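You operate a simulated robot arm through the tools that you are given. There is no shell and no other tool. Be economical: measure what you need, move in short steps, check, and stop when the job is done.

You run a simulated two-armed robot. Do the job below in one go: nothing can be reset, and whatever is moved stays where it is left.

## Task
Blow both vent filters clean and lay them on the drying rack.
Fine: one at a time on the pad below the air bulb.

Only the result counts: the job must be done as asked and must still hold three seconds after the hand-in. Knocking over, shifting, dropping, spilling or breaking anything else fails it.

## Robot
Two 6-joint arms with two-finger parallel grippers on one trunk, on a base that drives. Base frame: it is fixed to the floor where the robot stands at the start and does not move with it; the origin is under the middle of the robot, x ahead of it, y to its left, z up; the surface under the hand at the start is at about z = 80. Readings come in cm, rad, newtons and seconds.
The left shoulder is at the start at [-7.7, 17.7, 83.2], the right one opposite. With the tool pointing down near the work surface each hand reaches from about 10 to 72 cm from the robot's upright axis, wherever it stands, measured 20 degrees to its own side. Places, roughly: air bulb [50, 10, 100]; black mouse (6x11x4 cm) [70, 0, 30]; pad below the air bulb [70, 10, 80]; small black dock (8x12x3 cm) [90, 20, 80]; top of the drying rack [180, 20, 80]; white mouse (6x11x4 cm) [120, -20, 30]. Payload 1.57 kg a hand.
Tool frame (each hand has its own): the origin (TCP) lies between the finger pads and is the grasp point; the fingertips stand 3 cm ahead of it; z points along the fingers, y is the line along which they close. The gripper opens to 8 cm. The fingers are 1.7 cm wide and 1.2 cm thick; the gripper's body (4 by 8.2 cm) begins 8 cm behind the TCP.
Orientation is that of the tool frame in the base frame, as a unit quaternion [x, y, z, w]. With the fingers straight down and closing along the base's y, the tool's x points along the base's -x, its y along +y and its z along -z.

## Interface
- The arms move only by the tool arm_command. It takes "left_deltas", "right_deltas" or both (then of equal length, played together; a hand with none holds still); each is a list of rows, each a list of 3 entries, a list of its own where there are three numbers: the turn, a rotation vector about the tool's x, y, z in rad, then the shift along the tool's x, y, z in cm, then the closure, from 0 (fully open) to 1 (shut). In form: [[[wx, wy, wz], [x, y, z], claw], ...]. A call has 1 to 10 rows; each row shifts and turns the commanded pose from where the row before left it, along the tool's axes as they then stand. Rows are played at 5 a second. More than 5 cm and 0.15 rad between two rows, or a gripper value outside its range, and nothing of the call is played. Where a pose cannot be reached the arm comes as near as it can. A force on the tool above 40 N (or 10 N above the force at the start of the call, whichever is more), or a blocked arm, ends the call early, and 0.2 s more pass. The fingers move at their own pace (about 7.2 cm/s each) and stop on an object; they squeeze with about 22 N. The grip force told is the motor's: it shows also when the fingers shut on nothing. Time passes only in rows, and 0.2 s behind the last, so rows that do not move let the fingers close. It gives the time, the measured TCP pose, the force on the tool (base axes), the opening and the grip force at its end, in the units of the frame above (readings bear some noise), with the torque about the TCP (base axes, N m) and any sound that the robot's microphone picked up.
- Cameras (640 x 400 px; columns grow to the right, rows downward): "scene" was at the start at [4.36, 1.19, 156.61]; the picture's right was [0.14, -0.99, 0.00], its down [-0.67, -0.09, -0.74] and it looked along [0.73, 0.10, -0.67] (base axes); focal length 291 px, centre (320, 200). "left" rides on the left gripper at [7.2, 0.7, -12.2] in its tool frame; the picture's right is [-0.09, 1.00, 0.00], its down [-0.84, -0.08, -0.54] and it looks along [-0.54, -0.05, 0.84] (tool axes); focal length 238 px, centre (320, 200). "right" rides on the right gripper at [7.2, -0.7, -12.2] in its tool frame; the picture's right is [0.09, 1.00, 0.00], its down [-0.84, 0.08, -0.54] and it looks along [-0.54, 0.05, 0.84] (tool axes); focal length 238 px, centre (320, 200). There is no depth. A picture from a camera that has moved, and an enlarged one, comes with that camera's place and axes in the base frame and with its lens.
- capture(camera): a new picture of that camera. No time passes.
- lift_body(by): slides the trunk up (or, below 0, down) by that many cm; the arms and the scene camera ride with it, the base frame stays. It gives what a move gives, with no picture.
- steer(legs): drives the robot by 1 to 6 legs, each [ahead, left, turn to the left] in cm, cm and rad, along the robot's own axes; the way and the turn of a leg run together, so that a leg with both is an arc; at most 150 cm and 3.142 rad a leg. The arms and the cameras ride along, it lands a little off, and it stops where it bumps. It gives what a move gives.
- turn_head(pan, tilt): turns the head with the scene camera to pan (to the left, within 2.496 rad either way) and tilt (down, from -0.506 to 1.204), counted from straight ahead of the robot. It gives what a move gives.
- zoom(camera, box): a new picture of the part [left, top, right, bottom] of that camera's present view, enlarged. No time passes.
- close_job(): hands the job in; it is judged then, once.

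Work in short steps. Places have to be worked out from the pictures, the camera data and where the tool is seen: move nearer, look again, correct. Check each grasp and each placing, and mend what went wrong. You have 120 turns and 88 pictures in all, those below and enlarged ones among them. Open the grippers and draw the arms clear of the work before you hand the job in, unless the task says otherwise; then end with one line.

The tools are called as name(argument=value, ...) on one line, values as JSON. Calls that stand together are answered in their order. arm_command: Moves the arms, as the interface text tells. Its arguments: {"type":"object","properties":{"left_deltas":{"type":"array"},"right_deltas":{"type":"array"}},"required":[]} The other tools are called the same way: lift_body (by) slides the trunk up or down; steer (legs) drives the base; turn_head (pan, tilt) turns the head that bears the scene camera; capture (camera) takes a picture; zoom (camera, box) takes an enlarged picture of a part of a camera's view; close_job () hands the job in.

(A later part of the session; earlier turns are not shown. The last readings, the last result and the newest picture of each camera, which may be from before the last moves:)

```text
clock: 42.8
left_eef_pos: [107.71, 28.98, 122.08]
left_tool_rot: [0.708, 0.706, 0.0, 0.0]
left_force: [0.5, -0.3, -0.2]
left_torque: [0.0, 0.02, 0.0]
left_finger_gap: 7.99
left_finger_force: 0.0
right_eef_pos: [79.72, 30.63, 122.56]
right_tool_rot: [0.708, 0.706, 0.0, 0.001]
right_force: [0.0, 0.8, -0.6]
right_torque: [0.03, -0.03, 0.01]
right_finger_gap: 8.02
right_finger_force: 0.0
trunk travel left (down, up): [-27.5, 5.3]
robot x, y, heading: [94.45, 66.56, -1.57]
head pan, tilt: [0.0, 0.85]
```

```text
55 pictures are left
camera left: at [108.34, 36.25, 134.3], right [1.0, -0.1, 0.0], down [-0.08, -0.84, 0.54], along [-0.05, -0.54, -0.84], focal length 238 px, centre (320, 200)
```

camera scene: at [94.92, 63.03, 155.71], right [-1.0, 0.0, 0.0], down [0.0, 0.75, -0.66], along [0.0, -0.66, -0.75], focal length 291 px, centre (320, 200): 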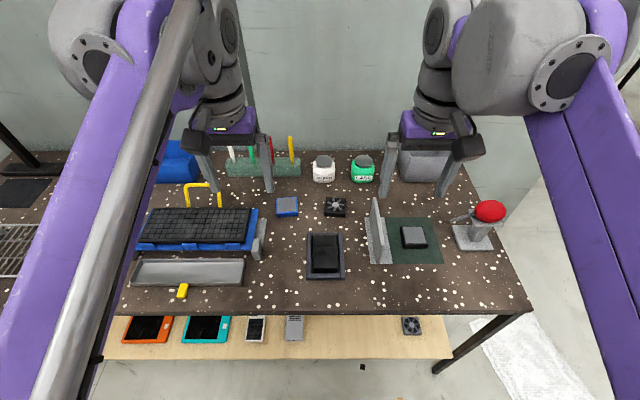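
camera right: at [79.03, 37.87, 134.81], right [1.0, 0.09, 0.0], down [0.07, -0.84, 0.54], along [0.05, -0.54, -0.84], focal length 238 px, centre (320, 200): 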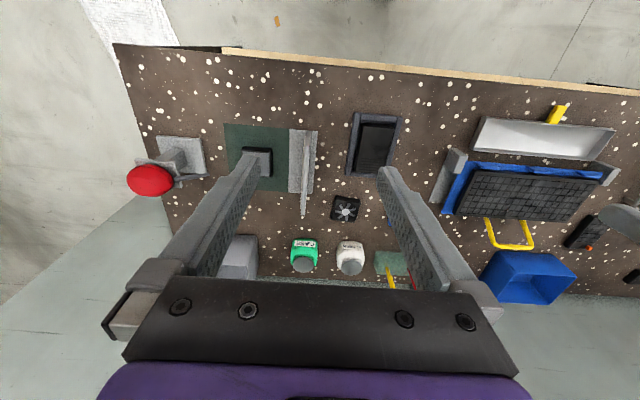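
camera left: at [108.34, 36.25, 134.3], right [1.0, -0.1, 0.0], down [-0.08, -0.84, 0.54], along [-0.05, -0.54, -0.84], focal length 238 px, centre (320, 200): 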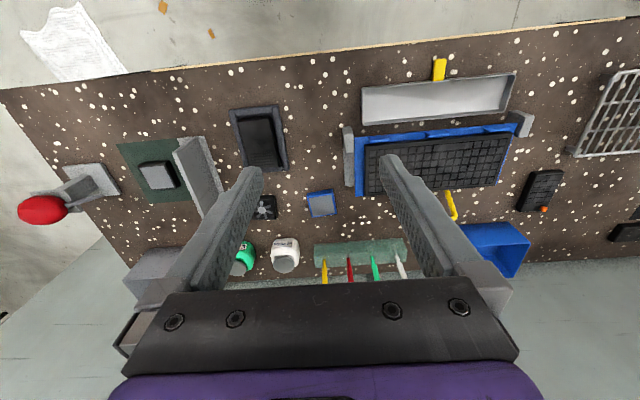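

Now both filters are visible in the left camera; I zoom in on each in it.

zoom(camera="left", box=[290, 170, 350, 230])

zoom(camera="left", box=[120, 130, 200, 210])

```text
6.67 times, centred on (320, 200) of left
camera zoom: at [108.34, 36.25, 134.3], right [1.0, -0.1, 0.0], down [-0.08, -0.84, 0.54], along [-0.05, -0.54, -0.84], focal length 1589 px, centre (320, 200)
```

zoom: 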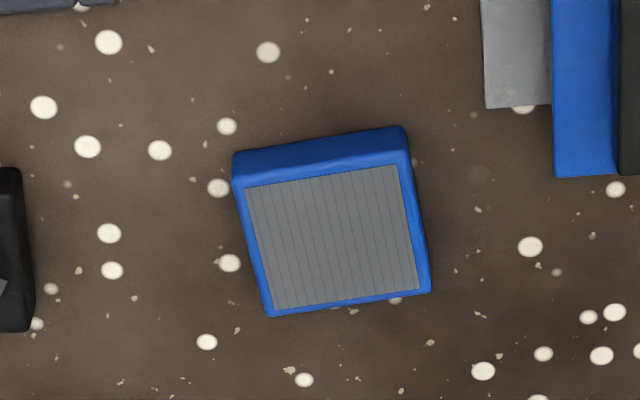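

```text
5.00 times, centred on (160, 170) of left
camera zoom: at [108.34, 36.25, 134.3], right [1.0, -0.1, 0.0], down [-0.08, -0.84, 0.54], along [-0.05, -0.54, -0.84], focal length 1192 px, centre (1120, 350)
```

zoom: 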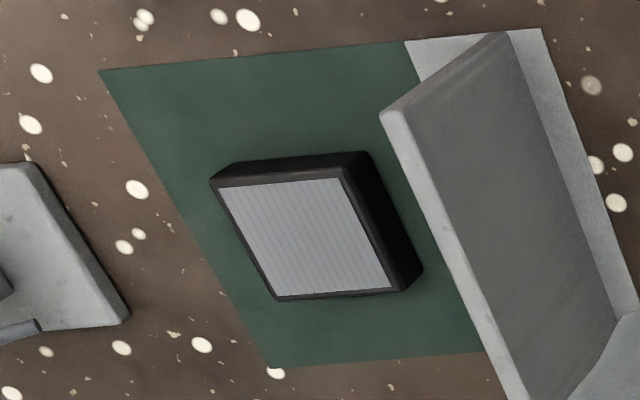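

The treated black filter's face is clearly lighter than the blue's dusty one, so the full press cleans. The black one is at about [66.5, 13.5]; I bring the right hand above it.

arm_command(right_deltas=[[[0, 0, 0], [-2.44, -1.89, 3.1], 0], [[0, 0, 0], [-2.44, -1.89, 3.1], 0], [[0, 0, 0], [-2.44, -1.89, 3.1], 0], [[0, 0, 0], [-2.44, -1.89, 3.1], 0], [[0, 0, 0], [-2.44, -1.89, 3.1], 0], [[0, 0, 0], [-2.44, -1.89, 3.1], 0], [[0, 0, 0], [-2.44, -1.89, 3.1], 0], [[0, 0, 0], [0, 0, 0], 0]])

capture(camera="right")

```text
clock: 44.6
left_eef_pos: [107.61, 29.06, 122.3]
left_tool_rot: [0.709, 0.705, -0.001, 0.001]
left_force: [0.2, -0.3, -0.3]
left_torque: [0.01, 0.0, -0.01]
left_finger_gap: 7.97
left_finger_force: 0.1
right_eef_pos: [66.53, 13.62, 100.87]
right_tool_rot: [0.708, 0.706, 0.0, 0.001]
right_force: [-0.1, 0.3, -0.1]
right_torque: [0.01, 0.03, 0.02]
right_finger_gap: 8.0
right_finger_force: 0.1
trunk travel left (down, up): [-27.5, 5.3]
robot x, y, heading: [94.71, 66.69, -1.57]
head pan, tilt: [0.0, 0.85]
```

```text
52 pictures are left
camera right: at [65.82, 20.83, 113.04], right [1.0, 0.09, 0.0], down [0.07, -0.84, 0.54], along [0.05, -0.54, -0.84], focal length 238 px, centre (320, 200)
```

right: 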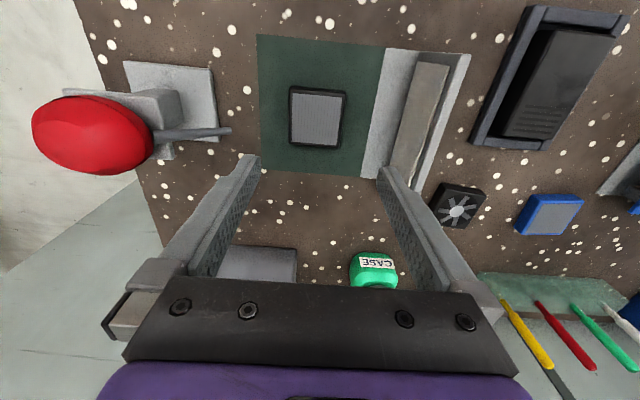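

In this view the brightness order looks reversed; I zoom into both to judge again.

zoom(camera="right", box=[270, 70, 370, 170])

zoom(camera="right", box=[500, 160, 600, 260])

```text
4.00 times, centred on (320, 120) of right
camera zoom: at [65.82, 20.83, 113.04], right [1.0, 0.09, 0.0], down [0.07, -0.84, 0.54], along [0.05, -0.54, -0.84], focal length 953 px, centre (320, 520)
```

zoom: 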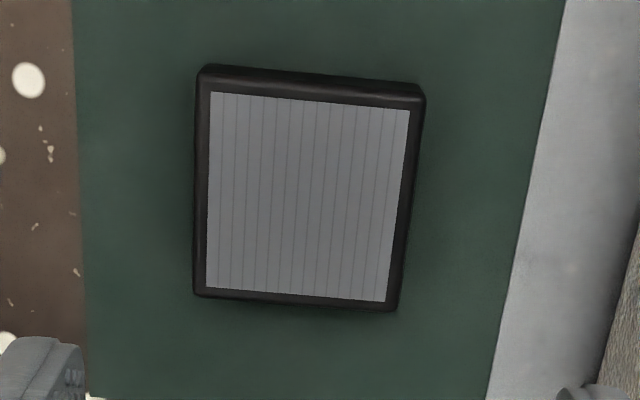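

```text
4.00 times, centred on (550, 210) of right
camera zoom: at [65.82, 20.83, 113.04], right [1.0, 0.09, 0.0], down [0.07, -0.84, 0.54], along [0.05, -0.54, -0.84], focal length 953 px, centre (-600, 160)
```

zoom: 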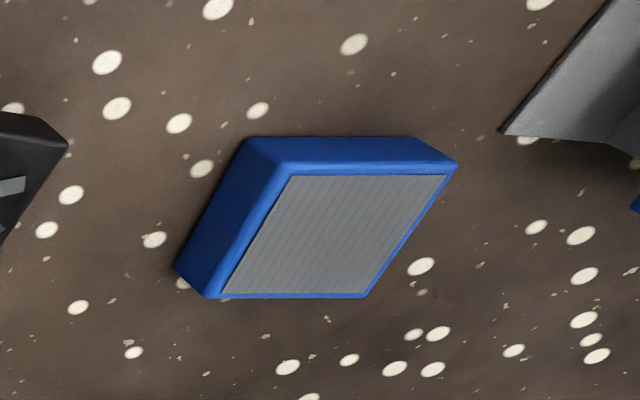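

Brightness is view-dependent, so no firm verdict; this close-up serves as a reference to compare with the blue one later. The black filter's centre is about [66.3, 13.4], ~6.6 cm wide; I descend on it.

arm_command(right_deltas=[[[0, 0, 0], [-0.2, -0.25, 3.5], 0], [[0, 0, 0], [0, 0, 3.5], 0], [[0, 0, 0], [0, 0, 3], 0], [[0, 0, 0], [0, 0, 2], 0], [[0, 0, 0], [0, 0, 1], 0], [[0, 0, 0], [0, 0, 0], 0]])

capture(camera="right")

```text
clock: 46.0
left_eef_pos: [107.56, 28.92, 122.16]
left_tool_rot: [0.709, 0.705, -0.001, 0.001]
left_force: [0.0, -0.5, -0.3]
left_torque: [0.0, 0.03, 0.04]
left_finger_gap: 8.0
left_finger_force: 0.0
right_eef_pos: [66.16, 13.51, 87.76]
right_tool_rot: [0.709, 0.705, 0.0, 0.0]
right_force: [0.8, 0.8, -0.2]
right_torque: [0.02, -0.02, -0.05]
right_finger_gap: 8.03
right_finger_force: 0.0
trunk travel left (down, up): [-27.5, 5.3]
robot x, y, heading: [94.59, 66.41, -1.57]
head pan, tilt: [0.0, 0.85]
```

```text
49 pictures are left
camera right: at [65.51, 20.66, 100.02], right [1.0, 0.09, 0.0], down [0.07, -0.84, 0.54], along [0.05, -0.54, -0.84], focal length 238 px, centre (320, 200)
```

right: 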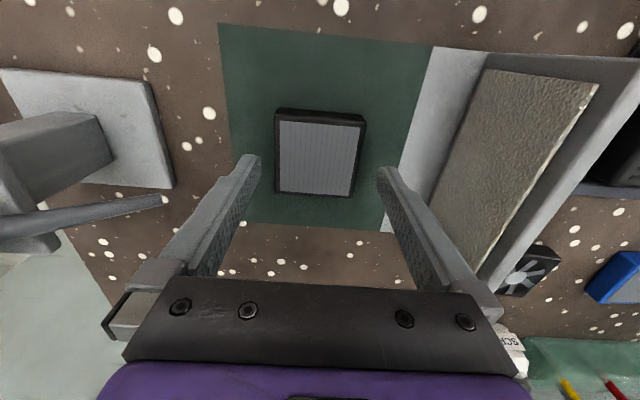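

Filter is centred between the fingers. I lower 4 cm and close.

arm_command(right_deltas=[[[0, 0, 0], [0.1, 0, 2], 0], [[0, 0, 0], [0, 0, 1.2], 0], [[0, 0, 0], [0, 0, 0.8], 0], [[0, 0, 0], [0, 0, 0], 0.3], [[0, 0, 0], [0, 0, 0], 0.6], [[0, 0, 0], [0, 0, 0], 1], [[0, 0, 0], [0, 0, 0], 1]])

```text
clock: 47.6
left_eef_pos: [107.65, 28.88, 122.11]
left_tool_rot: [0.709, 0.706, 0.0, 0.001]
left_force: [0.3, -0.3, -0.4]
left_torque: [-0.01, -0.02, -0.01]
left_finger_gap: 8.01
left_finger_force: 0.1
right_eef_pos: [66.15, 13.56, 83.95]
right_tool_rot: [0.708, 0.706, 0.0, -0.001]
right_force: [0.8, 1.0, 0.0]
right_torque: [-0.03, 0.0, 0.01]
right_finger_gap: 6.9
right_finger_force: 21.3
trunk travel left (down, up): [-27.5, 5.3]
robot x, y, heading: [94.65, 66.78, -1.575]
head pan, tilt: [0.0, 0.85]
```

Gripped at 6.9 cm. I lift straight up, then pull back toward the robot.

arm_command(right_deltas=[[[0, 0, 0], [0, 0, -2], 1], [[0, 0, 0], [0, 0, -4], 1], [[0, 0, 0], [0, 0, -4.5], 1], [[0, 0, 0], [0, 0, -4.5], 1], [[0, 0, 0], [0, 0, -4.5], 1], [[0, 0, 0], [0, 0, -4.5], 1], [[0, 0, 0], [3, 2, -3], 1], [[0, 0, 0], [3.5, 3, -1.5], 1], [[0, 0, 0], [3.5, 3, 0], 1], [[0, 0, 0], [3.5, 3, 0], 1]])

capture(camera="right")

```text
clock: 49.8
left_eef_pos: [107.71, 28.99, 122.19]
left_tool_rot: [0.709, 0.706, -0.002, 0.001]
left_force: [0.2, -0.3, 0.9]
left_torque: [0.0, 0.05, 0.02]
left_finger_gap: 8.0
left_finger_force: 0.0
right_eef_pos: [77.12, 27.31, 112.42]
right_tool_rot: [0.708, 0.706, 0.0, 0.0]
right_force: [0.1, 0.6, 0.5]
right_torque: [-0.02, -0.01, -0.01]
right_finger_gap: 6.91
right_finger_force: 21.6
trunk travel left (down, up): [-27.5, 5.3]
robot x, y, heading: [94.51, 67.05, -1.577]
head pan, tilt: [0.0, 0.85]
```

```text
48 pictures are left
camera right: at [76.5, 34.5, 124.69], right [1.0, 0.09, 0.0], down [0.07, -0.84, 0.54], along [0.05, -0.54, -0.84], focal length 238 px, centre (320, 200)
```

right: 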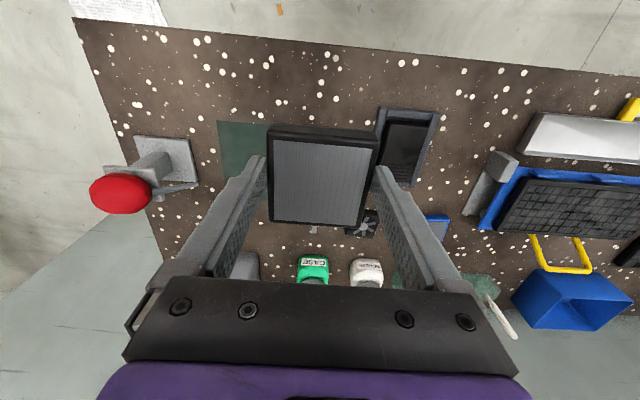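

The black filter is held firmly. I strafe 95 cm along the bench toward the rack.

steer(legs=[[0, 95, 0.006]])

capture(camera="scene")

capture(camera="right")

```text
clock: 58.5
left_eef_pos: [203.18, 28.94, 122.09]
left_tool_rot: [0.706, 0.708, -0.001, 0.001]
left_force: [0.3, 0.2, -0.1]
left_torque: [0.0, 0.03, 0.0]
left_finger_gap: 8.02
left_finger_force: 0.0
right_eef_pos: [172.77, 26.97, 112.4]
right_tool_rot: [0.706, 0.708, -0.001, 0.0]
right_force: [1.0, -0.2, -1.3]
right_torque: [-0.01, 0.03, 0.0]
right_finger_gap: 6.89
right_finger_force: 21.8
trunk travel left (down, up): [-27.5, 5.3]
robot x, y, heading: [190.06, 66.58, -1.564]
head pan, tilt: [0.0, 0.85]
```

```text
47 pictures are left
camera scene: at [190.32, 63.06, 155.71], right [-1.0, 0.0, 0.0], down [0.0, 0.75, -0.66], along [0.0, -0.66, -0.75], focal length 291 px, centre (320, 200)
```

scene: 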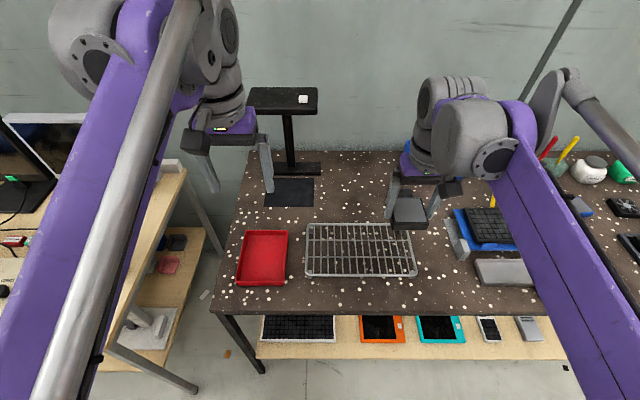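

```text
46 pictures are left
camera right: at [172.02, 34.21, 124.66], right [1.0, 0.1, 0.0], down [0.08, -0.84, 0.54], along [0.05, -0.54, -0.84], focal length 238 px, centre (320, 200)
```

right: 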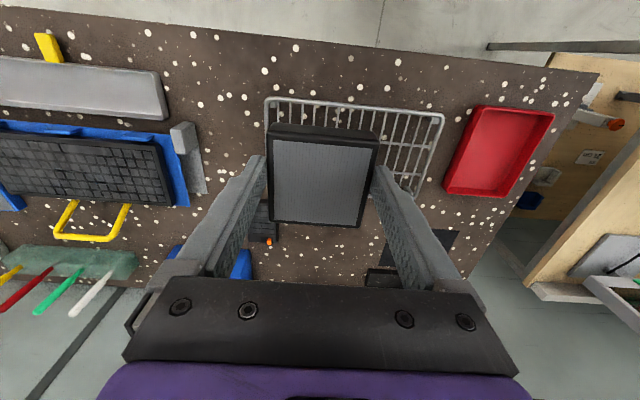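

The rack spans about x 165–193, y 11–27, top near z≈84. I carry the black filter to [172.5, 19] and come down to TCP z≈92.

arm_command(right_deltas=[[[0, 0, 0], [-2, 0, 2], 1], [[0, 0, 0], [-2, 0, 3.5], 1], [[0, 0, 0], [-2, 0, 3.5], 1], [[0, 0, 0], [-2, 0, 3.5], 1], [[0, 0, 0], [0, 0, 4], 1], [[0, 0, 0], [0, 0, 3.5], 1], [[0, 0, 0], [0, 0, 0], 1]])

capture(camera="right")

zoom(camera="scene", box=[290, 150, 460, 300])

```text
clock: 60.1
left_eef_pos: [203.24, 29.1, 122.21]
left_tool_rot: [0.705, 0.709, -0.001, 0.002]
left_force: [-0.6, 0.4, -0.3]
left_torque: [0.01, -0.02, 0.02]
left_finger_gap: 7.97
left_finger_force: 0.1
right_eef_pos: [172.81, 19.14, 92.33]
right_tool_rot: [0.706, 0.708, 0.0, 0.0]
right_force: [0.1, -0.5, -0.1]
right_torque: [0.0, 0.0, -0.01]
right_finger_gap: 6.9
right_finger_force: 22.0
trunk travel left (down, up): [-27.5, 5.3]
robot x, y, heading: [190.11, 66.77, -1.566]
head pan, tilt: [0.0, 0.85]
```

```text
45 pictures are left
camera right: at [172.11, 26.24, 104.57], right [1.0, 0.1, 0.0], down [0.08, -0.84, 0.54], along [0.05, -0.54, -0.84], focal length 238 px, centre (320, 200)
```

right: 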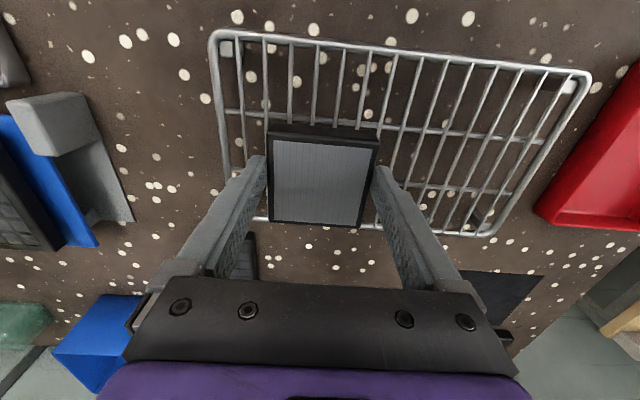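

```text
2.67 times, centred on (375, 225) of scene
camera zoom: at [190.32, 63.1, 155.72], right [-1.0, 0.0, 0.0], down [0.0, 0.75, -0.66], along [0.0, -0.66, -0.75], focal length 777 px, centre (173, 133)
```

zoom: 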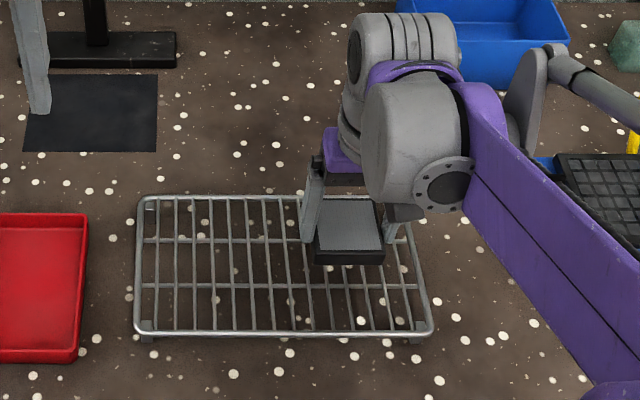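

Filter hovers over the rack, well inside. I lower slowly, watching for contact.

arm_command(right_deltas=[[[0, 0, 0], [0, 0, 1.2], 1], [[0, 0, 0], [0, 0, 1], 1], [[0, 0, 0], [0, 0, 0.7], 1], [[0, 0, 0], [0, 0, 0.5], 1], [[0, 0, 0], [0, 0, 0], 1]])

arm_command(right_deltas=[[[0, 0, 0], [0, 0, 0.3], 1], [[0, 0, 0], [0, 0, 0.2], 1], [[0, 0, 0], [0, 0, 0], 1]])

```text
clock: 61.3
left_eef_pos: [203.19, 29.1, 122.16]
left_tool_rot: [0.706, 0.708, -0.001, 0.001]
left_force: [0.4, -0.5, 0.2]
left_torque: [0.01, 0.0, 0.02]
left_finger_gap: 8.01
left_finger_force: 0.0
right_eef_pos: [172.78, 19.14, 89.07]
right_tool_rot: [0.706, 0.708, 0.0, 0.0]
right_force: [-1.3, -0.3, -0.9]
right_torque: [-0.02, 0.0, -0.02]
right_finger_gap: 6.9
right_finger_force: 21.9
trunk travel left (down, up): [-27.5, 5.3]
robot x, y, heading: [190.1, 66.94, -1.564]
head pan, tilt: [0.0, 0.85]
```

```text
clock: 62.1
left_eef_pos: [203.21, 29.06, 122.21]
left_tool_rot: [0.706, 0.708, -0.001, 0.001]
left_force: [0.8, -0.1, -0.1]
left_torque: [0.01, 0.06, 0.01]
left_finger_gap: 7.99
left_finger_force: 0.0
right_eef_pos: [172.76, 19.02, 88.55]
right_tool_rot: [0.706, 0.708, 0.0, 0.0]
right_force: [-0.8, -0.4, -0.3]
right_torque: [-0.02, 0.0, -0.02]
right_finger_gap: 6.93
right_finger_force: 22.5
trunk travel left (down, up): [-27.5, 5.3]
robot x, y, heading: [189.95, 66.43, -1.562]
head pan, tilt: [0.0, 0.85]
```

No contact yet at 88.55; continuing down in small steps.

arm_command(right_deltas=[[[0, 0, 0], [0, 0, 0.2], 1], [[0, 0, 0], [0, 0, 0.2], 1], [[0, 0, 0], [0, 0, 0], 1]])

arm_command(right_deltas=[[[0, 0, 0], [0, 0, 0.2], 1], [[0, 0, 0], [0, 0, 0], 1]])

arm_command(right_deltas=[[[0, 0, 0], [0, 0, 0.2], 1], [[0, 0, 0], [0, 0, 0], 1]])

```text
clock: 62.9
left_eef_pos: [203.33, 29.03, 122.17]
left_tool_rot: [0.707, 0.708, 0.0, 0.0]
left_force: [-0.1, -0.4, 0.7]
left_torque: [0.01, -0.01, 0.0]
left_finger_gap: 7.99
left_finger_force: 0.0
right_eef_pos: [172.75, 18.99, 88.1]
right_tool_rot: [0.706, 0.708, 0.0, -0.001]
right_force: [-0.3, -0.1, -1.2]
right_torque: [0.0, 0.03, 0.02]
right_finger_gap: 6.91
right_finger_force: 22.0
trunk travel left (down, up): [-27.5, 5.3]
robot x, y, heading: [190.13, 66.74, -1.572]
head pan, tilt: [0.0, 0.85]
```

```text
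clock: 63.5
left_eef_pos: [203.26, 29.15, 122.27]
left_tool_rot: [0.705, 0.709, 0.0, 0.001]
left_force: [0.1, 1.2, -0.4]
left_torque: [0.02, -0.03, 0.0]
left_finger_gap: 8.01
left_finger_force: 0.1
right_eef_pos: [172.8, 18.92, 87.91]
right_tool_rot: [0.706, 0.708, 0.0, -0.001]
right_force: [-1.1, -0.3, -0.3]
right_torque: [0.01, 0.02, -0.02]
right_finger_gap: 6.91
right_finger_force: 21.9
trunk travel left (down, up): [-27.5, 5.3]
robot x, y, heading: [189.92, 66.77, -1.567]
head pan, tilt: [0.0, 0.85]
```

```text
clock: 64.1
left_eef_pos: [203.32, 29.14, 122.1]
left_tool_rot: [0.706, 0.708, 0.0, 0.0]
left_force: [0.5, 0.1, 0.5]
left_torque: [0.0, -0.02, -0.02]
left_finger_gap: 8.01
left_finger_force: 0.1
right_eef_pos: [172.72, 18.99, 87.74]
right_tool_rot: [0.706, 0.708, -0.001, 0.001]
right_force: [-0.5, -0.3, 0.4]
right_torque: [0.04, -0.01, 0.02]
right_finger_gap: 6.91
right_finger_force: 21.6
trunk travel left (down, up): [-27.5, 5.3]
robot x, y, heading: [189.83, 66.9, -1.566]
head pan, tilt: [0.0, 0.85]
```

Still free; I step on down, several short calls.

arm_command(right_deltas=[[[0, 0, 0], [0, 0, 0.25], 1], [[0, 0, 0], [0, 0, 0], 1]])

arm_command(right_deltas=[[[0, 0, 0], [0, 0, 0.25], 1], [[0, 0, 0], [0, 0, 0], 1]])

zoom(camera="scene", box=[350, 200, 430, 290])

```text
clock: 64.7
left_eef_pos: [203.18, 29.09, 122.17]
left_tool_rot: [0.706, 0.708, 0.0, 0.0]
left_force: [-1.1, 0.6, 0.5]
left_torque: [-0.02, -0.02, 0.01]
left_finger_gap: 8.0
left_finger_force: 0.0
right_eef_pos: [172.9, 18.99, 87.47]
right_tool_rot: [0.706, 0.708, 0.001, -0.001]
right_force: [0.3, -0.3, -0.4]
right_torque: [0.0, 0.03, 0.0]
right_finger_gap: 6.9
right_finger_force: 21.5
trunk travel left (down, up): [-27.5, 5.3]
robot x, y, heading: [189.84, 66.54, -1.567]
head pan, tilt: [0.0, 0.85]
```

```text
clock: 65.3
left_eef_pos: [203.29, 29.11, 122.29]
left_tool_rot: [0.706, 0.708, 0.0, 0.001]
left_force: [0.4, 0.5, -0.3]
left_torque: [0.01, -0.02, -0.01]
left_finger_gap: 8.0
left_finger_force: 0.1
right_eef_pos: [172.78, 19.17, 87.36]
right_tool_rot: [0.706, 0.708, -0.001, 0.0]
right_force: [-0.9, -3.8, 18.4]
right_torque: [-0.11, 0.02, 0.01]
right_finger_gap: 6.89
right_finger_force: 21.9
trunk travel left (down, up): [-27.5, 5.3]
robot x, y, heading: [190.22, 66.68, -1.57]
head pan, tilt: [0.0, 0.85]
```

```text
4.44 times, centred on (390, 245) of scene
camera zoom: at [190.35, 63.16, 155.74], right [-1.0, 0.0, 0.0], down [0.0, 0.75, -0.66], along [0.0, -0.66, -0.75], focal length 1294 px, centre (9, 0)
```

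zoom: 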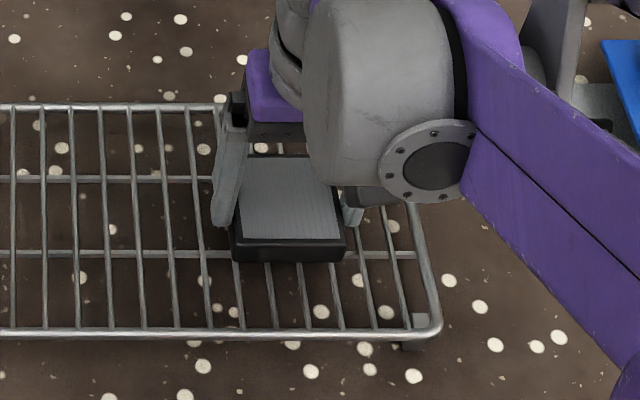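

Contact at TCP 87.4 (18 N). I ease 0.1 cm, open, and rise.

arm_command(right_deltas=[[[0, 0, 0], [0, 0, -0.12], 1], [[0, 0, 0], [0, 0, 0], 0.6], [[0, 0, 0], [0, 0, 0], 0], [[0, 0, 0], [0, 0, 0], 0], [[0, 0, 0], [0, 0, -3], 0], [[0, 0, 0], [0, 0, -4], 0], [[0, 0, 0], [0, 0, -4.5], 0], [[0, 0, 0], [0, 0, -4.5], 0], [[0, 0, 0], [0, 0, -4.5], 0]])

capture(camera="right")

```text
clock: 67.3
left_eef_pos: [203.24, 29.09, 122.07]
left_tool_rot: [0.706, 0.708, -0.001, 0.0]
left_force: [-0.5, 0.5, -0.3]
left_torque: [-0.05, 0.0, 0.01]
left_finger_gap: 7.99
left_finger_force: 0.1
right_eef_pos: [172.81, 19.09, 108.0]
right_tool_rot: [0.706, 0.708, 0.001, 0.0]
right_force: [0.2, 0.0, -0.6]
right_torque: [-0.02, 0.02, 0.01]
right_finger_gap: 8.0
right_finger_force: 0.1
trunk travel left (down, up): [-27.5, 5.3]
robot x, y, heading: [189.93, 66.82, -1.571]
head pan, tilt: [0.0, 0.85]
```

```text
42 pictures are left
camera right: at [172.03, 26.23, 120.19], right [1.0, 0.1, 0.0], down [0.08, -0.84, 0.54], along [0.05, -0.54, -0.84], focal length 238 px, centre (320, 200)
```

right: 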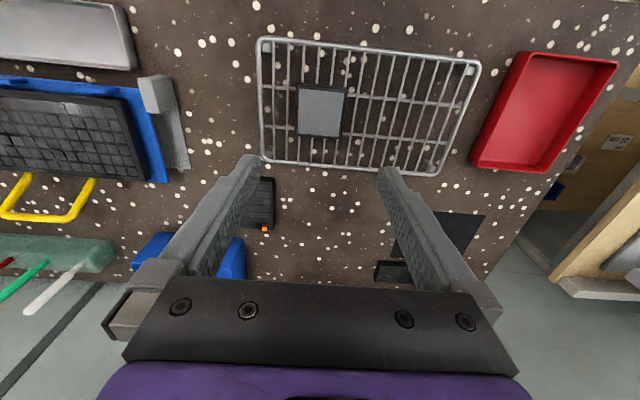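

The black filter lies well on the rack. I retract the right hand high and drive back so the right hand can reach the blue filter (robot x≈128).

arm_command(right_deltas=[[[0, 0, 0], [2, 0, -3], 0], [[0, 0, 0], [3, 0, -3], 0], [[0, 0, 0], [3, 0, -3], 0], [[0, 0, 0], [3, 0, -3], 0]])

steer(legs=[[0, -62, 0]])

capture(camera="right")

```text
clock: 68.3
left_eef_pos: [203.17, 29.26, 122.19]
left_tool_rot: [0.706, 0.708, -0.001, 0.001]
left_force: [0.9, -0.5, -0.5]
left_torque: [0.0, 0.01, 0.0]
left_finger_gap: 7.99
left_finger_force: 0.0
right_eef_pos: [172.71, 30.34, 119.97]
right_tool_rot: [0.706, 0.708, -0.001, 0.0]
right_force: [0.1, 0.2, 0.3]
right_torque: [-0.01, -0.01, -0.01]
right_finger_gap: 7.99
right_finger_force: 0.1
trunk travel left (down, up): [-27.5, 5.3]
robot x, y, heading: [190.17, 66.79, -1.565]
head pan, tilt: [0.0, 0.85]
```

```text
clock: 74.2
left_eef_pos: [141.13, 28.8, 122.18]
left_tool_rot: [0.706, 0.708, -0.001, 0.001]
left_force: [0.2, -0.1, 0.8]
left_torque: [0.03, -0.01, -0.01]
left_finger_gap: 8.01
left_finger_force: 0.1
right_eef_pos: [110.7, 29.95, 119.82]
right_tool_rot: [0.706, 0.708, 0.0, 0.0]
right_force: [-0.6, 0.5, 0.7]
right_torque: [-0.01, 0.01, -0.04]
right_finger_gap: 8.02
right_finger_force: 0.0
trunk travel left (down, up): [-27.5, 5.3]
robot x, y, heading: [127.95, 66.43, -1.571]
head pan, tilt: [0.0, 0.85]
```

```text
41 pictures are left
camera right: at [109.94, 37.15, 132.04], right [1.0, 0.09, 0.0], down [0.08, -0.84, 0.54], along [0.05, -0.54, -0.84], focal length 238 px, centre (320, 200)
```

right: 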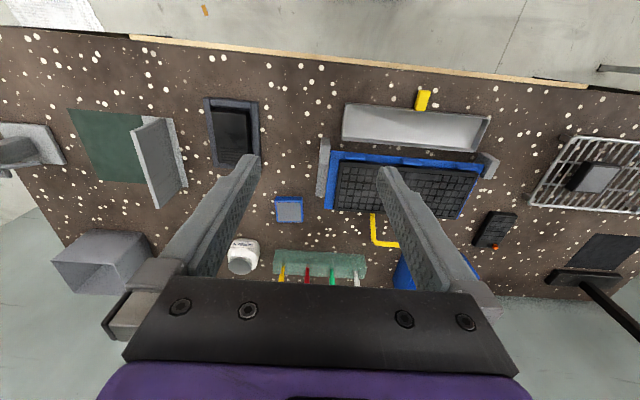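

Blue filter at about [105, 1.4]. I move the right hand over it at z≈103.

arm_command(right_deltas=[[[0, 0, 0], [-3.56, -0.7, 2.1], 0], [[0, 0, 0], [-3.56, -0.7, 2.1], 0], [[0, 0, 0], [-3.56, -0.7, 2.1], 0], [[0, 0, 0], [-3.56, -0.7, 2.1], 0], [[0, 0, 0], [-3.56, -0.7, 2.1], 0], [[0, 0, 0], [-3.56, -0.7, 2.1], 0], [[0, 0, 0], [-3.56, -0.7, 2.1], 0], [[0, 0, 0], [-3.56, -0.7, 2.1], 0], [[0, 0, 0], [0, 0, 0], 0]])

capture(camera="right")

zoom(camera="right", box=[270, 70, 370, 170])

```text
clock: 76.2
left_eef_pos: [141.14, 28.91, 122.18]
left_tool_rot: [0.706, 0.709, -0.001, 0.001]
left_force: [-0.7, -0.9, -0.6]
left_torque: [0.0, -0.03, 0.01]
left_finger_gap: 8.0
left_finger_force: 0.0
right_eef_pos: [105.33, 2.27, 102.81]
right_tool_rot: [0.706, 0.708, 0.0, 0.0]
right_force: [-0.2, 0.1, 0.9]
right_torque: [-0.01, 0.01, -0.01]
right_finger_gap: 7.99
right_finger_force: 0.1
right hand out of reach, approached as far as the arm can: row 8
trunk travel left (down, up): [-27.5, 5.3]
robot x, y, heading: [127.99, 66.54, -1.564]
head pan, tilt: [0.0, 0.85]
```

```text
40 pictures are left
camera right: at [104.5, 9.4, 114.95], right [1.0, 0.09, 0.0], down [0.08, -0.84, 0.54], along [0.05, -0.54, -0.84], focal length 238 px, centre (320, 200)
```

right: 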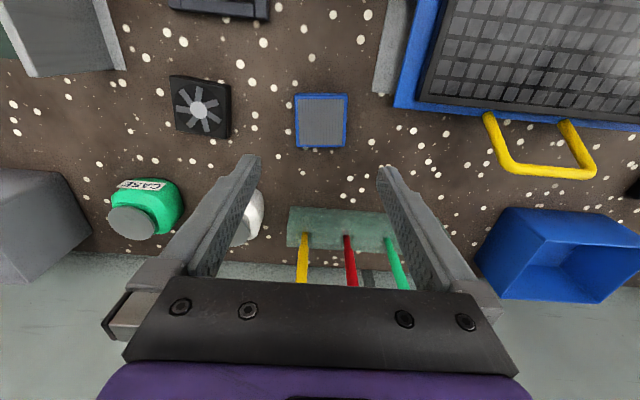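

```text
4.00 times, centred on (320, 120) of right
camera zoom: at [104.5, 9.4, 114.95], right [1.0, 0.09, 0.0], down [0.08, -0.84, 0.54], along [0.05, -0.54, -0.84], focal length 953 px, centre (320, 520)
```

zoom: 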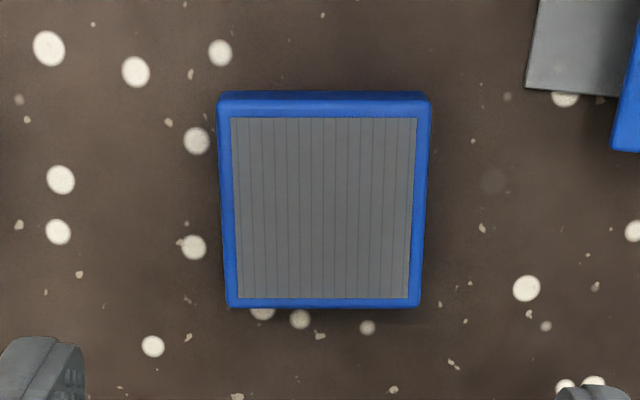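

Blue filter at [105.4, 1.1], turned about +0.09 rad; its face looks darker and browner than the black one did in the same pose. The hand hit its reach limit up high; I go lower (more reach), turning −0.09 about tool z.

arm_command(right_deltas=[[[0, 0, -0.09], [0, 0, 3], 0], [[0, 0, 0], [0, 0, 3], 0], [[0, 0, 0], [0, 0, 3], 0], [[0, 0, 0], [0, 0, 3], 0], [[0, 0, 0], [0, 0, 0], 0]])

capture(camera="right")

```text
clock: 77.4
left_eef_pos: [141.23, 28.88, 122.16]
left_tool_rot: [0.706, 0.708, -0.001, 0.001]
left_force: [-0.2, 0.4, -0.7]
left_torque: [0.0, 0.01, -0.02]
left_finger_gap: 8.0
left_finger_force: 0.1
right_eef_pos: [105.07, 2.23, 90.88]
right_tool_rot: [0.674, 0.739, 0.0, 0.0]
right_force: [-0.6, -0.3, -0.5]
right_torque: [-0.01, -0.02, 0.0]
right_finger_gap: 8.01
right_finger_force: 0.1
trunk travel left (down, up): [-27.5, 5.3]
robot x, y, heading: [128.09, 66.7, -1.572]
head pan, tilt: [0.0, 0.85]
```

```text
38 pictures are left
camera right: at [103.76, 9.29, 102.99], right [0.98, 0.18, 0.0], down [0.15, -0.83, 0.54], along [0.1, -0.53, -0.84], focal length 238 px, centre (320, 200)
```

right: 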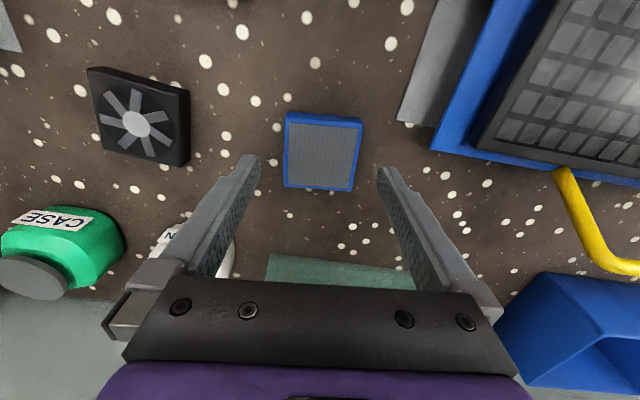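

Aligned now; I shift about 0.8 cm forward and 0.3 in x, then descend to z≈84 and close.

arm_command(right_deltas=[[[0, 0, 0], [-0.8, 0.3, 2], 0], [[0, 0, 0], [0, 0, 2], 0], [[0, 0, 0], [0, 0, 1.8], 0], [[0, 0, 0], [0, 0, 1.2], 0], [[0, 0, 0], [0, 0, 0], 0]])

capture(camera="right")

```text
clock: 78.6
left_eef_pos: [141.19, 28.86, 122.07]
left_tool_rot: [0.706, 0.708, -0.001, 0.001]
left_force: [0.4, 0.4, 1.6]
left_torque: [-0.01, 0.01, -0.02]
left_finger_gap: 8.02
left_finger_force: 0.0
right_eef_pos: [105.46, 1.35, 83.84]
right_tool_rot: [0.674, 0.739, 0.0, 0.0]
right_force: [-0.2, 1.0, 0.3]
right_torque: [0.01, 0.0, 0.04]
right_finger_gap: 8.01
right_finger_force: 0.1
trunk travel left (down, up): [-27.5, 5.3]
robot x, y, heading: [128.07, 66.7, -1.572]
head pan, tilt: [0.0, 0.85]
```

```text
37 pictures are left
camera right: at [104.21, 8.47, 95.92], right [0.98, 0.18, 0.0], down [0.15, -0.83, 0.54], along [0.1, -0.53, -0.84], focal length 238 px, centre (320, 200)
```

right: 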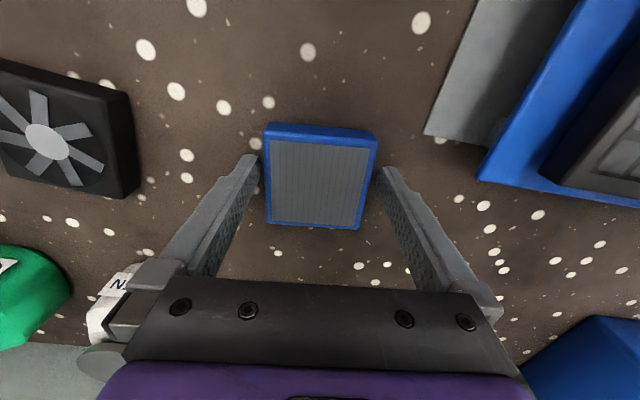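

The filter sits between the fingers just as the black one did. I close and lift.

arm_command(right_deltas=[[[0, 0, 0], [0, 0, 0], 0.4], [[0, 0, 0], [0, 0, 0], 0.7], [[0, 0, 0], [0, 0, 0], 1], [[0, 0, 0], [0, 0, 0], 1], [[0, 0, 0], [0, 0, -2], 1], [[0, 0, 0], [0.5, 0, -4], 1], [[0, 0, 0], [1, 0, -4], 1], [[0, 0, 0.09], [2, 0, -4], 1], [[0, 0, 0], [2.5, 0, -4], 1], [[0, 0, 0], [3, 0, -3.5], 1]])

arm_command(right_deltas=[[[0, 0, 0], [3.5, 0, -3], 1], [[0, 0, 0], [3.5, 0, -3], 1], [[0, 0, 0], [4, 0, -3], 1], [[0, 0, 0], [4, 0, -2], 1], [[0, 0, 0], [4, 0, 0], 1]])

capture(camera="right")

```text
clock: 80.8
left_eef_pos: [141.08, 28.99, 122.18]
left_tool_rot: [0.706, 0.708, 0.0, 0.001]
left_force: [0.7, 0.9, -0.5]
left_torque: [-0.04, -0.01, 0.01]
left_finger_gap: 8.01
left_finger_force: 0.2
right_eef_pos: [105.13, 10.26, 105.22]
right_tool_rot: [0.707, 0.707, -0.001, 0.001]
right_force: [0.1, -0.2, 0.6]
right_torque: [0.01, -0.01, 0.01]
right_finger_gap: 6.88
right_finger_force: 21.8
trunk travel left (down, up): [-27.5, 5.3]
robot x, y, heading: [127.88, 66.47, -1.569]
head pan, tilt: [0.0, 0.85]
```

```text
clock: 82.0
left_eef_pos: [141.14, 29.02, 122.1]
left_tool_rot: [0.706, 0.708, 0.0, 0.0]
left_force: [-0.2, -0.3, 0.1]
left_torque: [-0.01, -0.01, 0.02]
left_finger_gap: 8.0
left_finger_force: 0.0
right_eef_pos: [105.09, 29.34, 116.43]
right_tool_rot: [0.707, 0.708, 0.0, 0.0]
right_force: [-0.6, -0.3, 0.2]
right_torque: [-0.01, 0.01, 0.05]
right_finger_gap: 6.88
right_finger_force: 22.3
trunk travel left (down, up): [-27.5, 5.3]
robot x, y, heading: [128.19, 66.7, -1.576]
head pan, tilt: [0.0, 0.85]
```

```text
36 pictures are left
camera right: at [104.38, 36.61, 128.55], right [1.0, 0.09, 0.0], down [0.08, -0.84, 0.54], along [0.05, -0.54, -0.84], focal length 238 px, centre (320, 200)
```

right: 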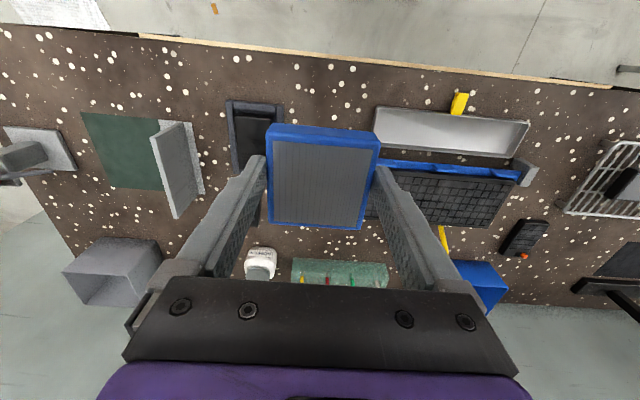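

Blue filter held. I strafe right 48 cm, to robot x≈80.

steer(legs=[[0, -48, 0]])

capture(camera="right")

```text
clock: 86.7
left_eef_pos: [93.3, 28.76, 122.14]
left_tool_rot: [0.706, 0.709, -0.001, 0.001]
left_force: [0.3, 0.1, 0.0]
left_torque: [-0.02, 0.03, 0.0]
left_finger_gap: 8.0
left_finger_force: 0.1
right_eef_pos: [57.29, 29.03, 116.29]
right_tool_rot: [0.704, 0.71, 0.0, 0.0]
right_force: [0.3, 0.0, -0.7]
right_torque: [0.0, 0.01, 0.0]
right_finger_gap: 6.9
right_finger_force: 22.1
trunk travel left (down, up): [-27.5, 5.3]
robot x, y, heading: [80.09, 66.65, -1.565]
head pan, tilt: [0.0, 0.85]
```

```text
35 pictures are left
camera right: at [56.55, 36.18, 128.51], right [1.0, 0.1, 0.0], down [0.08, -0.84, 0.54], along [0.05, -0.54, -0.84], focal length 238 px, centre (320, 200)
```

right: 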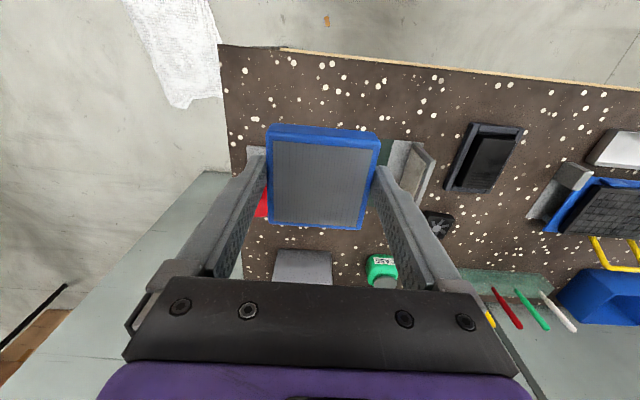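

I carry it over to [66.2, 13.5], where the black one lay, and come down to z≈92.

arm_command(right_deltas=[[[0, 0, 0], [0, 4.4, 0], 1], [[0, 0, 0], [-1, 4.5, 0], 1], [[0, 0, 0], [-3.5, 0, 2], 1], [[0, 0, 0], [-3.6, 0, 3], 1], [[0, 0, 0], [-3.6, 0, 3], 1], [[0, 0, 0], [-3.6, 0, 3], 1], [[0, 0, 0], [0, 0, 4.5], 1], [[0, 0, 0], [0, 0, 4.5], 1], [[0, 0, 0], [0, 0, 4], 1], [[0, 0, 0], [0, 0, 0], 1]])

capture(camera="right")

```text
clock: 88.9
left_eef_pos: [93.37, 28.84, 122.15]
left_tool_rot: [0.705, 0.709, 0.0, 0.0]
left_force: [0.1, -1.0, -0.8]
left_torque: [-0.03, -0.02, 0.01]
left_finger_gap: 8.03
left_finger_force: 0.0
right_eef_pos: [66.33, 13.78, 92.32]
right_tool_rot: [0.705, 0.709, 0.0, 0.0]
right_force: [-0.6, 0.1, -0.5]
right_torque: [-0.03, 0.01, 0.0]
right_finger_gap: 6.89
right_finger_force: 21.9
trunk travel left (down, up): [-27.5, 5.3]
robot x, y, heading: [79.77, 66.48, -1.562]
head pan, tilt: [0.0, 0.85]
```

```text
34 pictures are left
camera right: at [65.57, 20.97, 104.5], right [1.0, 0.1, 0.0], down [0.08, -0.84, 0.54], along [0.05, -0.54, -0.84], focal length 238 px, centre (320, 200)
```

right: 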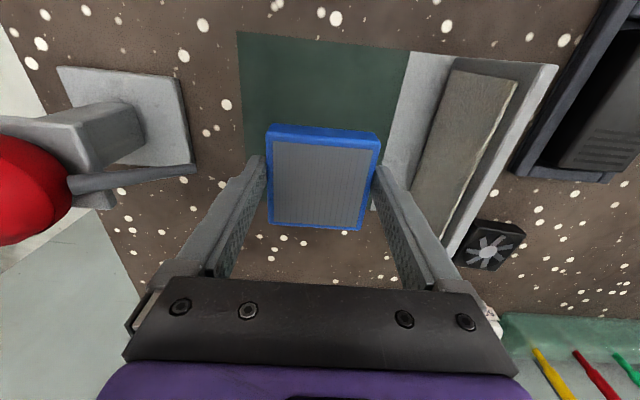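

Clear path; I lower to z≈84.3, then feel for the pad.

arm_command(right_deltas=[[[0, 0, 0], [0.1, -0.1, 3], 1], [[0, 0, 0], [-0.3, 0, 3], 1], [[0, 0, 0], [0, 0, 1.5], 1], [[0, 0, 0], [0, 0, 0.5], 1], [[0, 0, 0], [0, 0, 0], 1]])

arm_command(right_deltas=[[[0, 0, 0], [0, 0, 0.2], 1], [[0, 0, 0], [0, 0, 0], 1]])

```text
clock: 90.1
left_eef_pos: [93.45, 28.77, 122.2]
left_tool_rot: [0.705, 0.709, 0.0, 0.0]
left_force: [-0.6, 0.1, -1.1]
left_torque: [0.02, 0.02, 0.06]
left_finger_gap: 8.01
left_finger_force: 0.2
right_eef_pos: [66.16, 13.56, 84.3]
right_tool_rot: [0.705, 0.709, 0.001, 0.0]
right_force: [0.4, -0.1, 0.6]
right_torque: [0.01, 0.0, 0.03]
right_finger_gap: 6.88
right_finger_force: 22.0
trunk travel left (down, up): [-27.5, 5.3]
robot x, y, heading: [80.29, 66.3, -1.567]
head pan, tilt: [0.0, 0.85]
```

```text
clock: 90.7
left_eef_pos: [93.36, 28.61, 122.14]
left_tool_rot: [0.705, 0.709, 0.0, 0.001]
left_force: [0.2, 0.0, -0.3]
left_torque: [-0.02, 0.01, -0.01]
left_finger_gap: 8.0
left_finger_force: 0.1
right_eef_pos: [66.26, 13.53, 84.14]
right_tool_rot: [0.705, 0.709, -0.001, 0.0]
right_force: [-0.5, -0.3, -0.5]
right_torque: [-0.01, 0.0, -0.01]
right_finger_gap: 6.89
right_finger_force: 21.8
trunk travel left (down, up): [-27.5, 5.3]
robot x, y, heading: [80.31, 66.4, -1.569]
head pan, tilt: [0.0, 0.85]
```

arm_command(right_deltas=[[[0, 0, 0], [0, 0, 0.15], 1], [[0, 0, 0], [0, 0, 0], 1]])

arm_command(right_deltas=[[[0, 0, 0], [0, 0, 0.1], 1], [[0, 0, 0], [0, 0, 0], 1]])

```text
clock: 91.3
left_eef_pos: [93.35, 28.73, 122.08]
left_tool_rot: [0.705, 0.709, -0.001, 0.0]
left_force: [0.2, -0.1, 0.7]
left_torque: [-0.04, 0.03, 0.01]
left_finger_gap: 8.02
left_finger_force: 0.2
right_eef_pos: [66.19, 13.5, 83.87]
right_tool_rot: [0.705, 0.709, 0.0, 0.0]
right_force: [-0.7, 0.2, -1.2]
right_torque: [0.0, 0.03, 0.0]
right_finger_gap: 6.91
right_finger_force: 21.9
trunk travel left (down, up): [-27.5, 5.3]
robot x, y, heading: [80.4, 66.3, -1.567]
head pan, tilt: [0.0, 0.85]
```

```text
clock: 91.9
left_eef_pos: [93.38, 28.77, 122.15]
left_tool_rot: [0.705, 0.709, 0.0, 0.001]
left_force: [0.7, 1.0, 0.3]
left_torque: [-0.03, 0.01, -0.03]
left_finger_gap: 8.0
left_finger_force: 0.0
right_eef_pos: [66.12, 13.64, 83.83]
right_tool_rot: [0.705, 0.709, 0.0, -0.001]
right_force: [0.5, 0.7, -1.0]
right_torque: [-0.03, -0.01, -0.01]
right_finger_gap: 6.91
right_finger_force: 22.2
trunk travel left (down, up): [-27.5, 5.3]
robot x, y, heading: [79.74, 66.56, -1.566]
head pan, tilt: [0.0, 0.85]
```

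At the pick height now; I open and rise to z≈101 for a picture in the same pose as the black one's reference.

arm_command(right_deltas=[[[0, 0, 0], [0, 0, 0], 0.5], [[0, 0, 0], [0, 0, 0], 0], [[0, 0, 0], [0, 0, 0], 0], [[0, 0, 0], [0, 0, -3], 0], [[0, 0, 0], [0, 0, -4.5], 0], [[0, 0, 0], [0, 0, -4.8], 0], [[0, 0, 0], [0, 0.3, -4.7], 0], [[0, 0, 0], [0, 0, 0], 0]])

zoom(camera="right", box=[270, 70, 370, 170])

```text
clock: 93.7
left_eef_pos: [93.37, 28.81, 122.11]
left_tool_rot: [0.705, 0.709, 0.0, 0.001]
left_force: [-0.5, 0.5, 0.0]
left_torque: [-0.03, 0.01, -0.02]
left_finger_gap: 7.99
left_finger_force: 0.1
right_eef_pos: [66.46, 13.51, 100.82]
right_tool_rot: [0.706, 0.709, 0.0, 0.0]
right_force: [0.5, -0.9, -0.4]
right_torque: [0.01, -0.01, -0.01]
right_finger_gap: 7.98
right_finger_force: 0.1
trunk travel left (down, up): [-27.5, 5.3]
robot x, y, heading: [80.18, 66.02, -1.568]
head pan, tilt: [0.0, 0.85]
```

```text
4.00 times, centred on (320, 120) of right
camera zoom: at [65.75, 20.67, 112.95], right [1.0, 0.1, 0.0], down [0.08, -0.84, 0.54], along [0.05, -0.54, -0.84], focal length 953 px, centre (320, 520)
```

zoom: 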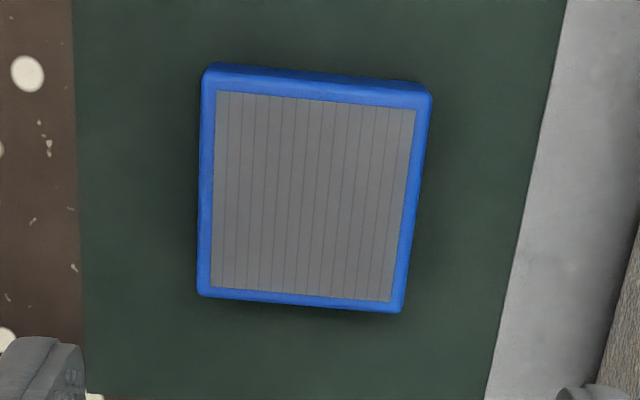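

Compared with the black one's reference, this face is visibly browner and darker—dust. Now I take the closed right hand over the bulb at [47.7, 12.9].

arm_command(right_deltas=[[[0, 0, 0], [0, 0, -4], 0], [[0, 0, 0], [-0.2, -4.6, 0], 0.5], [[0, 0, 0], [-0.2, -4.7, 0], 1], [[0, 0, 0], [-0.2, -4.7, 0], 1], [[0, 0, 0], [0, -4.7, 0], 1], [[0, 0, 0], [0, 0, 2], 1], [[0, 0, 0], [0, 0, 1.5], 1], [[0, 0, 0], [0, 0, 0], 1]])

capture(camera="right")

```text
clock: 95.5
left_eef_pos: [93.3, 28.75, 122.1]
left_tool_rot: [0.704, 0.71, -0.001, 0.0]
left_force: [-0.2, -0.2, 1.2]
left_torque: [0.01, 0.0, 0.0]
left_finger_gap: 7.96
left_finger_force: 0.0
right_eef_pos: [47.85, 12.83, 101.34]
right_tool_rot: [0.705, 0.709, 0.0, 0.0]
right_force: [-0.2, -0.6, 0.3]
right_torque: [-0.03, 0.04, -0.01]
right_finger_gap: 0.0
right_finger_force: 21.2
trunk travel left (down, up): [-27.5, 5.3]
robot x, y, heading: [80.24, 66.56, -1.564]
head pan, tilt: [0.0, 0.85]
```

```text
32 pictures are left
camera right: at [47.12, 20.03, 113.51], right [1.0, 0.1, 0.0], down [0.08, -0.84, 0.54], along [0.05, -0.54, -0.84], focal length 238 px, centre (320, 200)
```

right: 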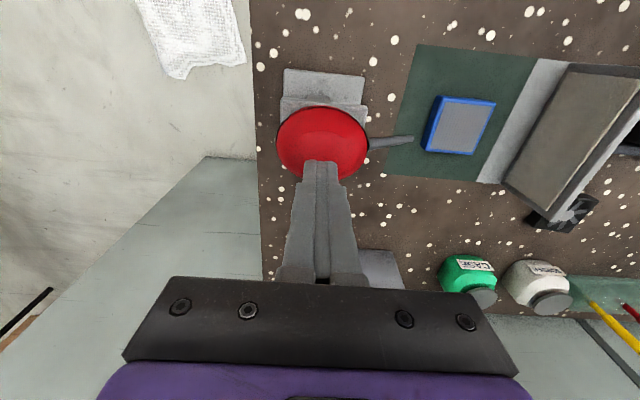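

Tips are over the bulb. I descend to just above contact, press the full stroke once, hold and release.

arm_command(right_deltas=[[[0, 0, 0], [0, 0, 1], 1], [[0, 0, 0], [0, 0, 1], 1], [[0, 0, 0], [0, 0, 0.5], 1], [[0, 0, 0], [0, 0, 0.4], 1], [[0, 0, 0], [0, 0, 0.35], 1], [[0, 0, 0], [0, 0, 0], 1]])

arm_command(right_deltas=[[[0, 0, 0], [0, 0, 0], 1], [[0, 0, 0], [0, 0, 0.1], 1], [[0, 0, 0], [0, 0, 0], 1]])

zoom(camera="right", box=[360, 60, 540, 200])

```text
clock: 96.9
left_eef_pos: [93.4, 28.76, 122.13]
left_tool_rot: [0.706, 0.708, -0.001, 0.001]
left_force: [0.3, 0.8, -0.1]
left_torque: [0.02, 0.03, 0.0]
left_finger_gap: 8.01
left_finger_force: 0.0
right_eef_pos: [47.85, 12.84, 98.16]
right_tool_rot: [0.706, 0.709, 0.0, 0.0]
right_force: [-1.6, -3.9, 10.9]
right_torque: [-0.12, 0.03, 0.01]
right_finger_gap: 0.0
right_finger_force: 21.5
trunk travel left (down, up): [-27.5, 5.3]
robot x, y, heading: [80.68, 66.32, -1.563]
head pan, tilt: [0.0, 0.85]
```

```text
clock: 97.7
left_eef_pos: [93.36, 28.7, 122.24]
left_tool_rot: [0.705, 0.709, -0.001, 0.001]
left_force: [-0.3, -0.7, 0.6]
left_torque: [0.0, 0.0, 0.01]
left_finger_gap: 7.99
left_finger_force: 0.1
right_eef_pos: [47.88, 12.87, 98.14]
right_tool_rot: [0.706, 0.708, -0.001, 0.001]
right_force: [-3.4, -6.5, 17.1]
right_torque: [-0.18, 0.06, -0.04]
right_finger_gap: 0.02
right_finger_force: 21.3
trunk travel left (down, up): [-27.5, 5.3]
robot x, y, heading: [79.97, 66.37, -1.565]
head pan, tilt: [0.0, 0.85]
```

```text
2.86 times, centred on (450, 130) of right
camera zoom: at [47.08, 20.05, 110.26], right [1.0, 0.1, 0.0], down [0.08, -0.84, 0.54], along [0.05, -0.54, -0.84], focal length 681 px, centre (-51, 400)
```

zoom: 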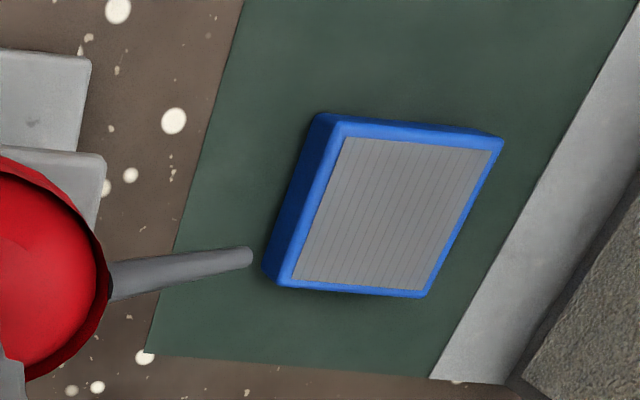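

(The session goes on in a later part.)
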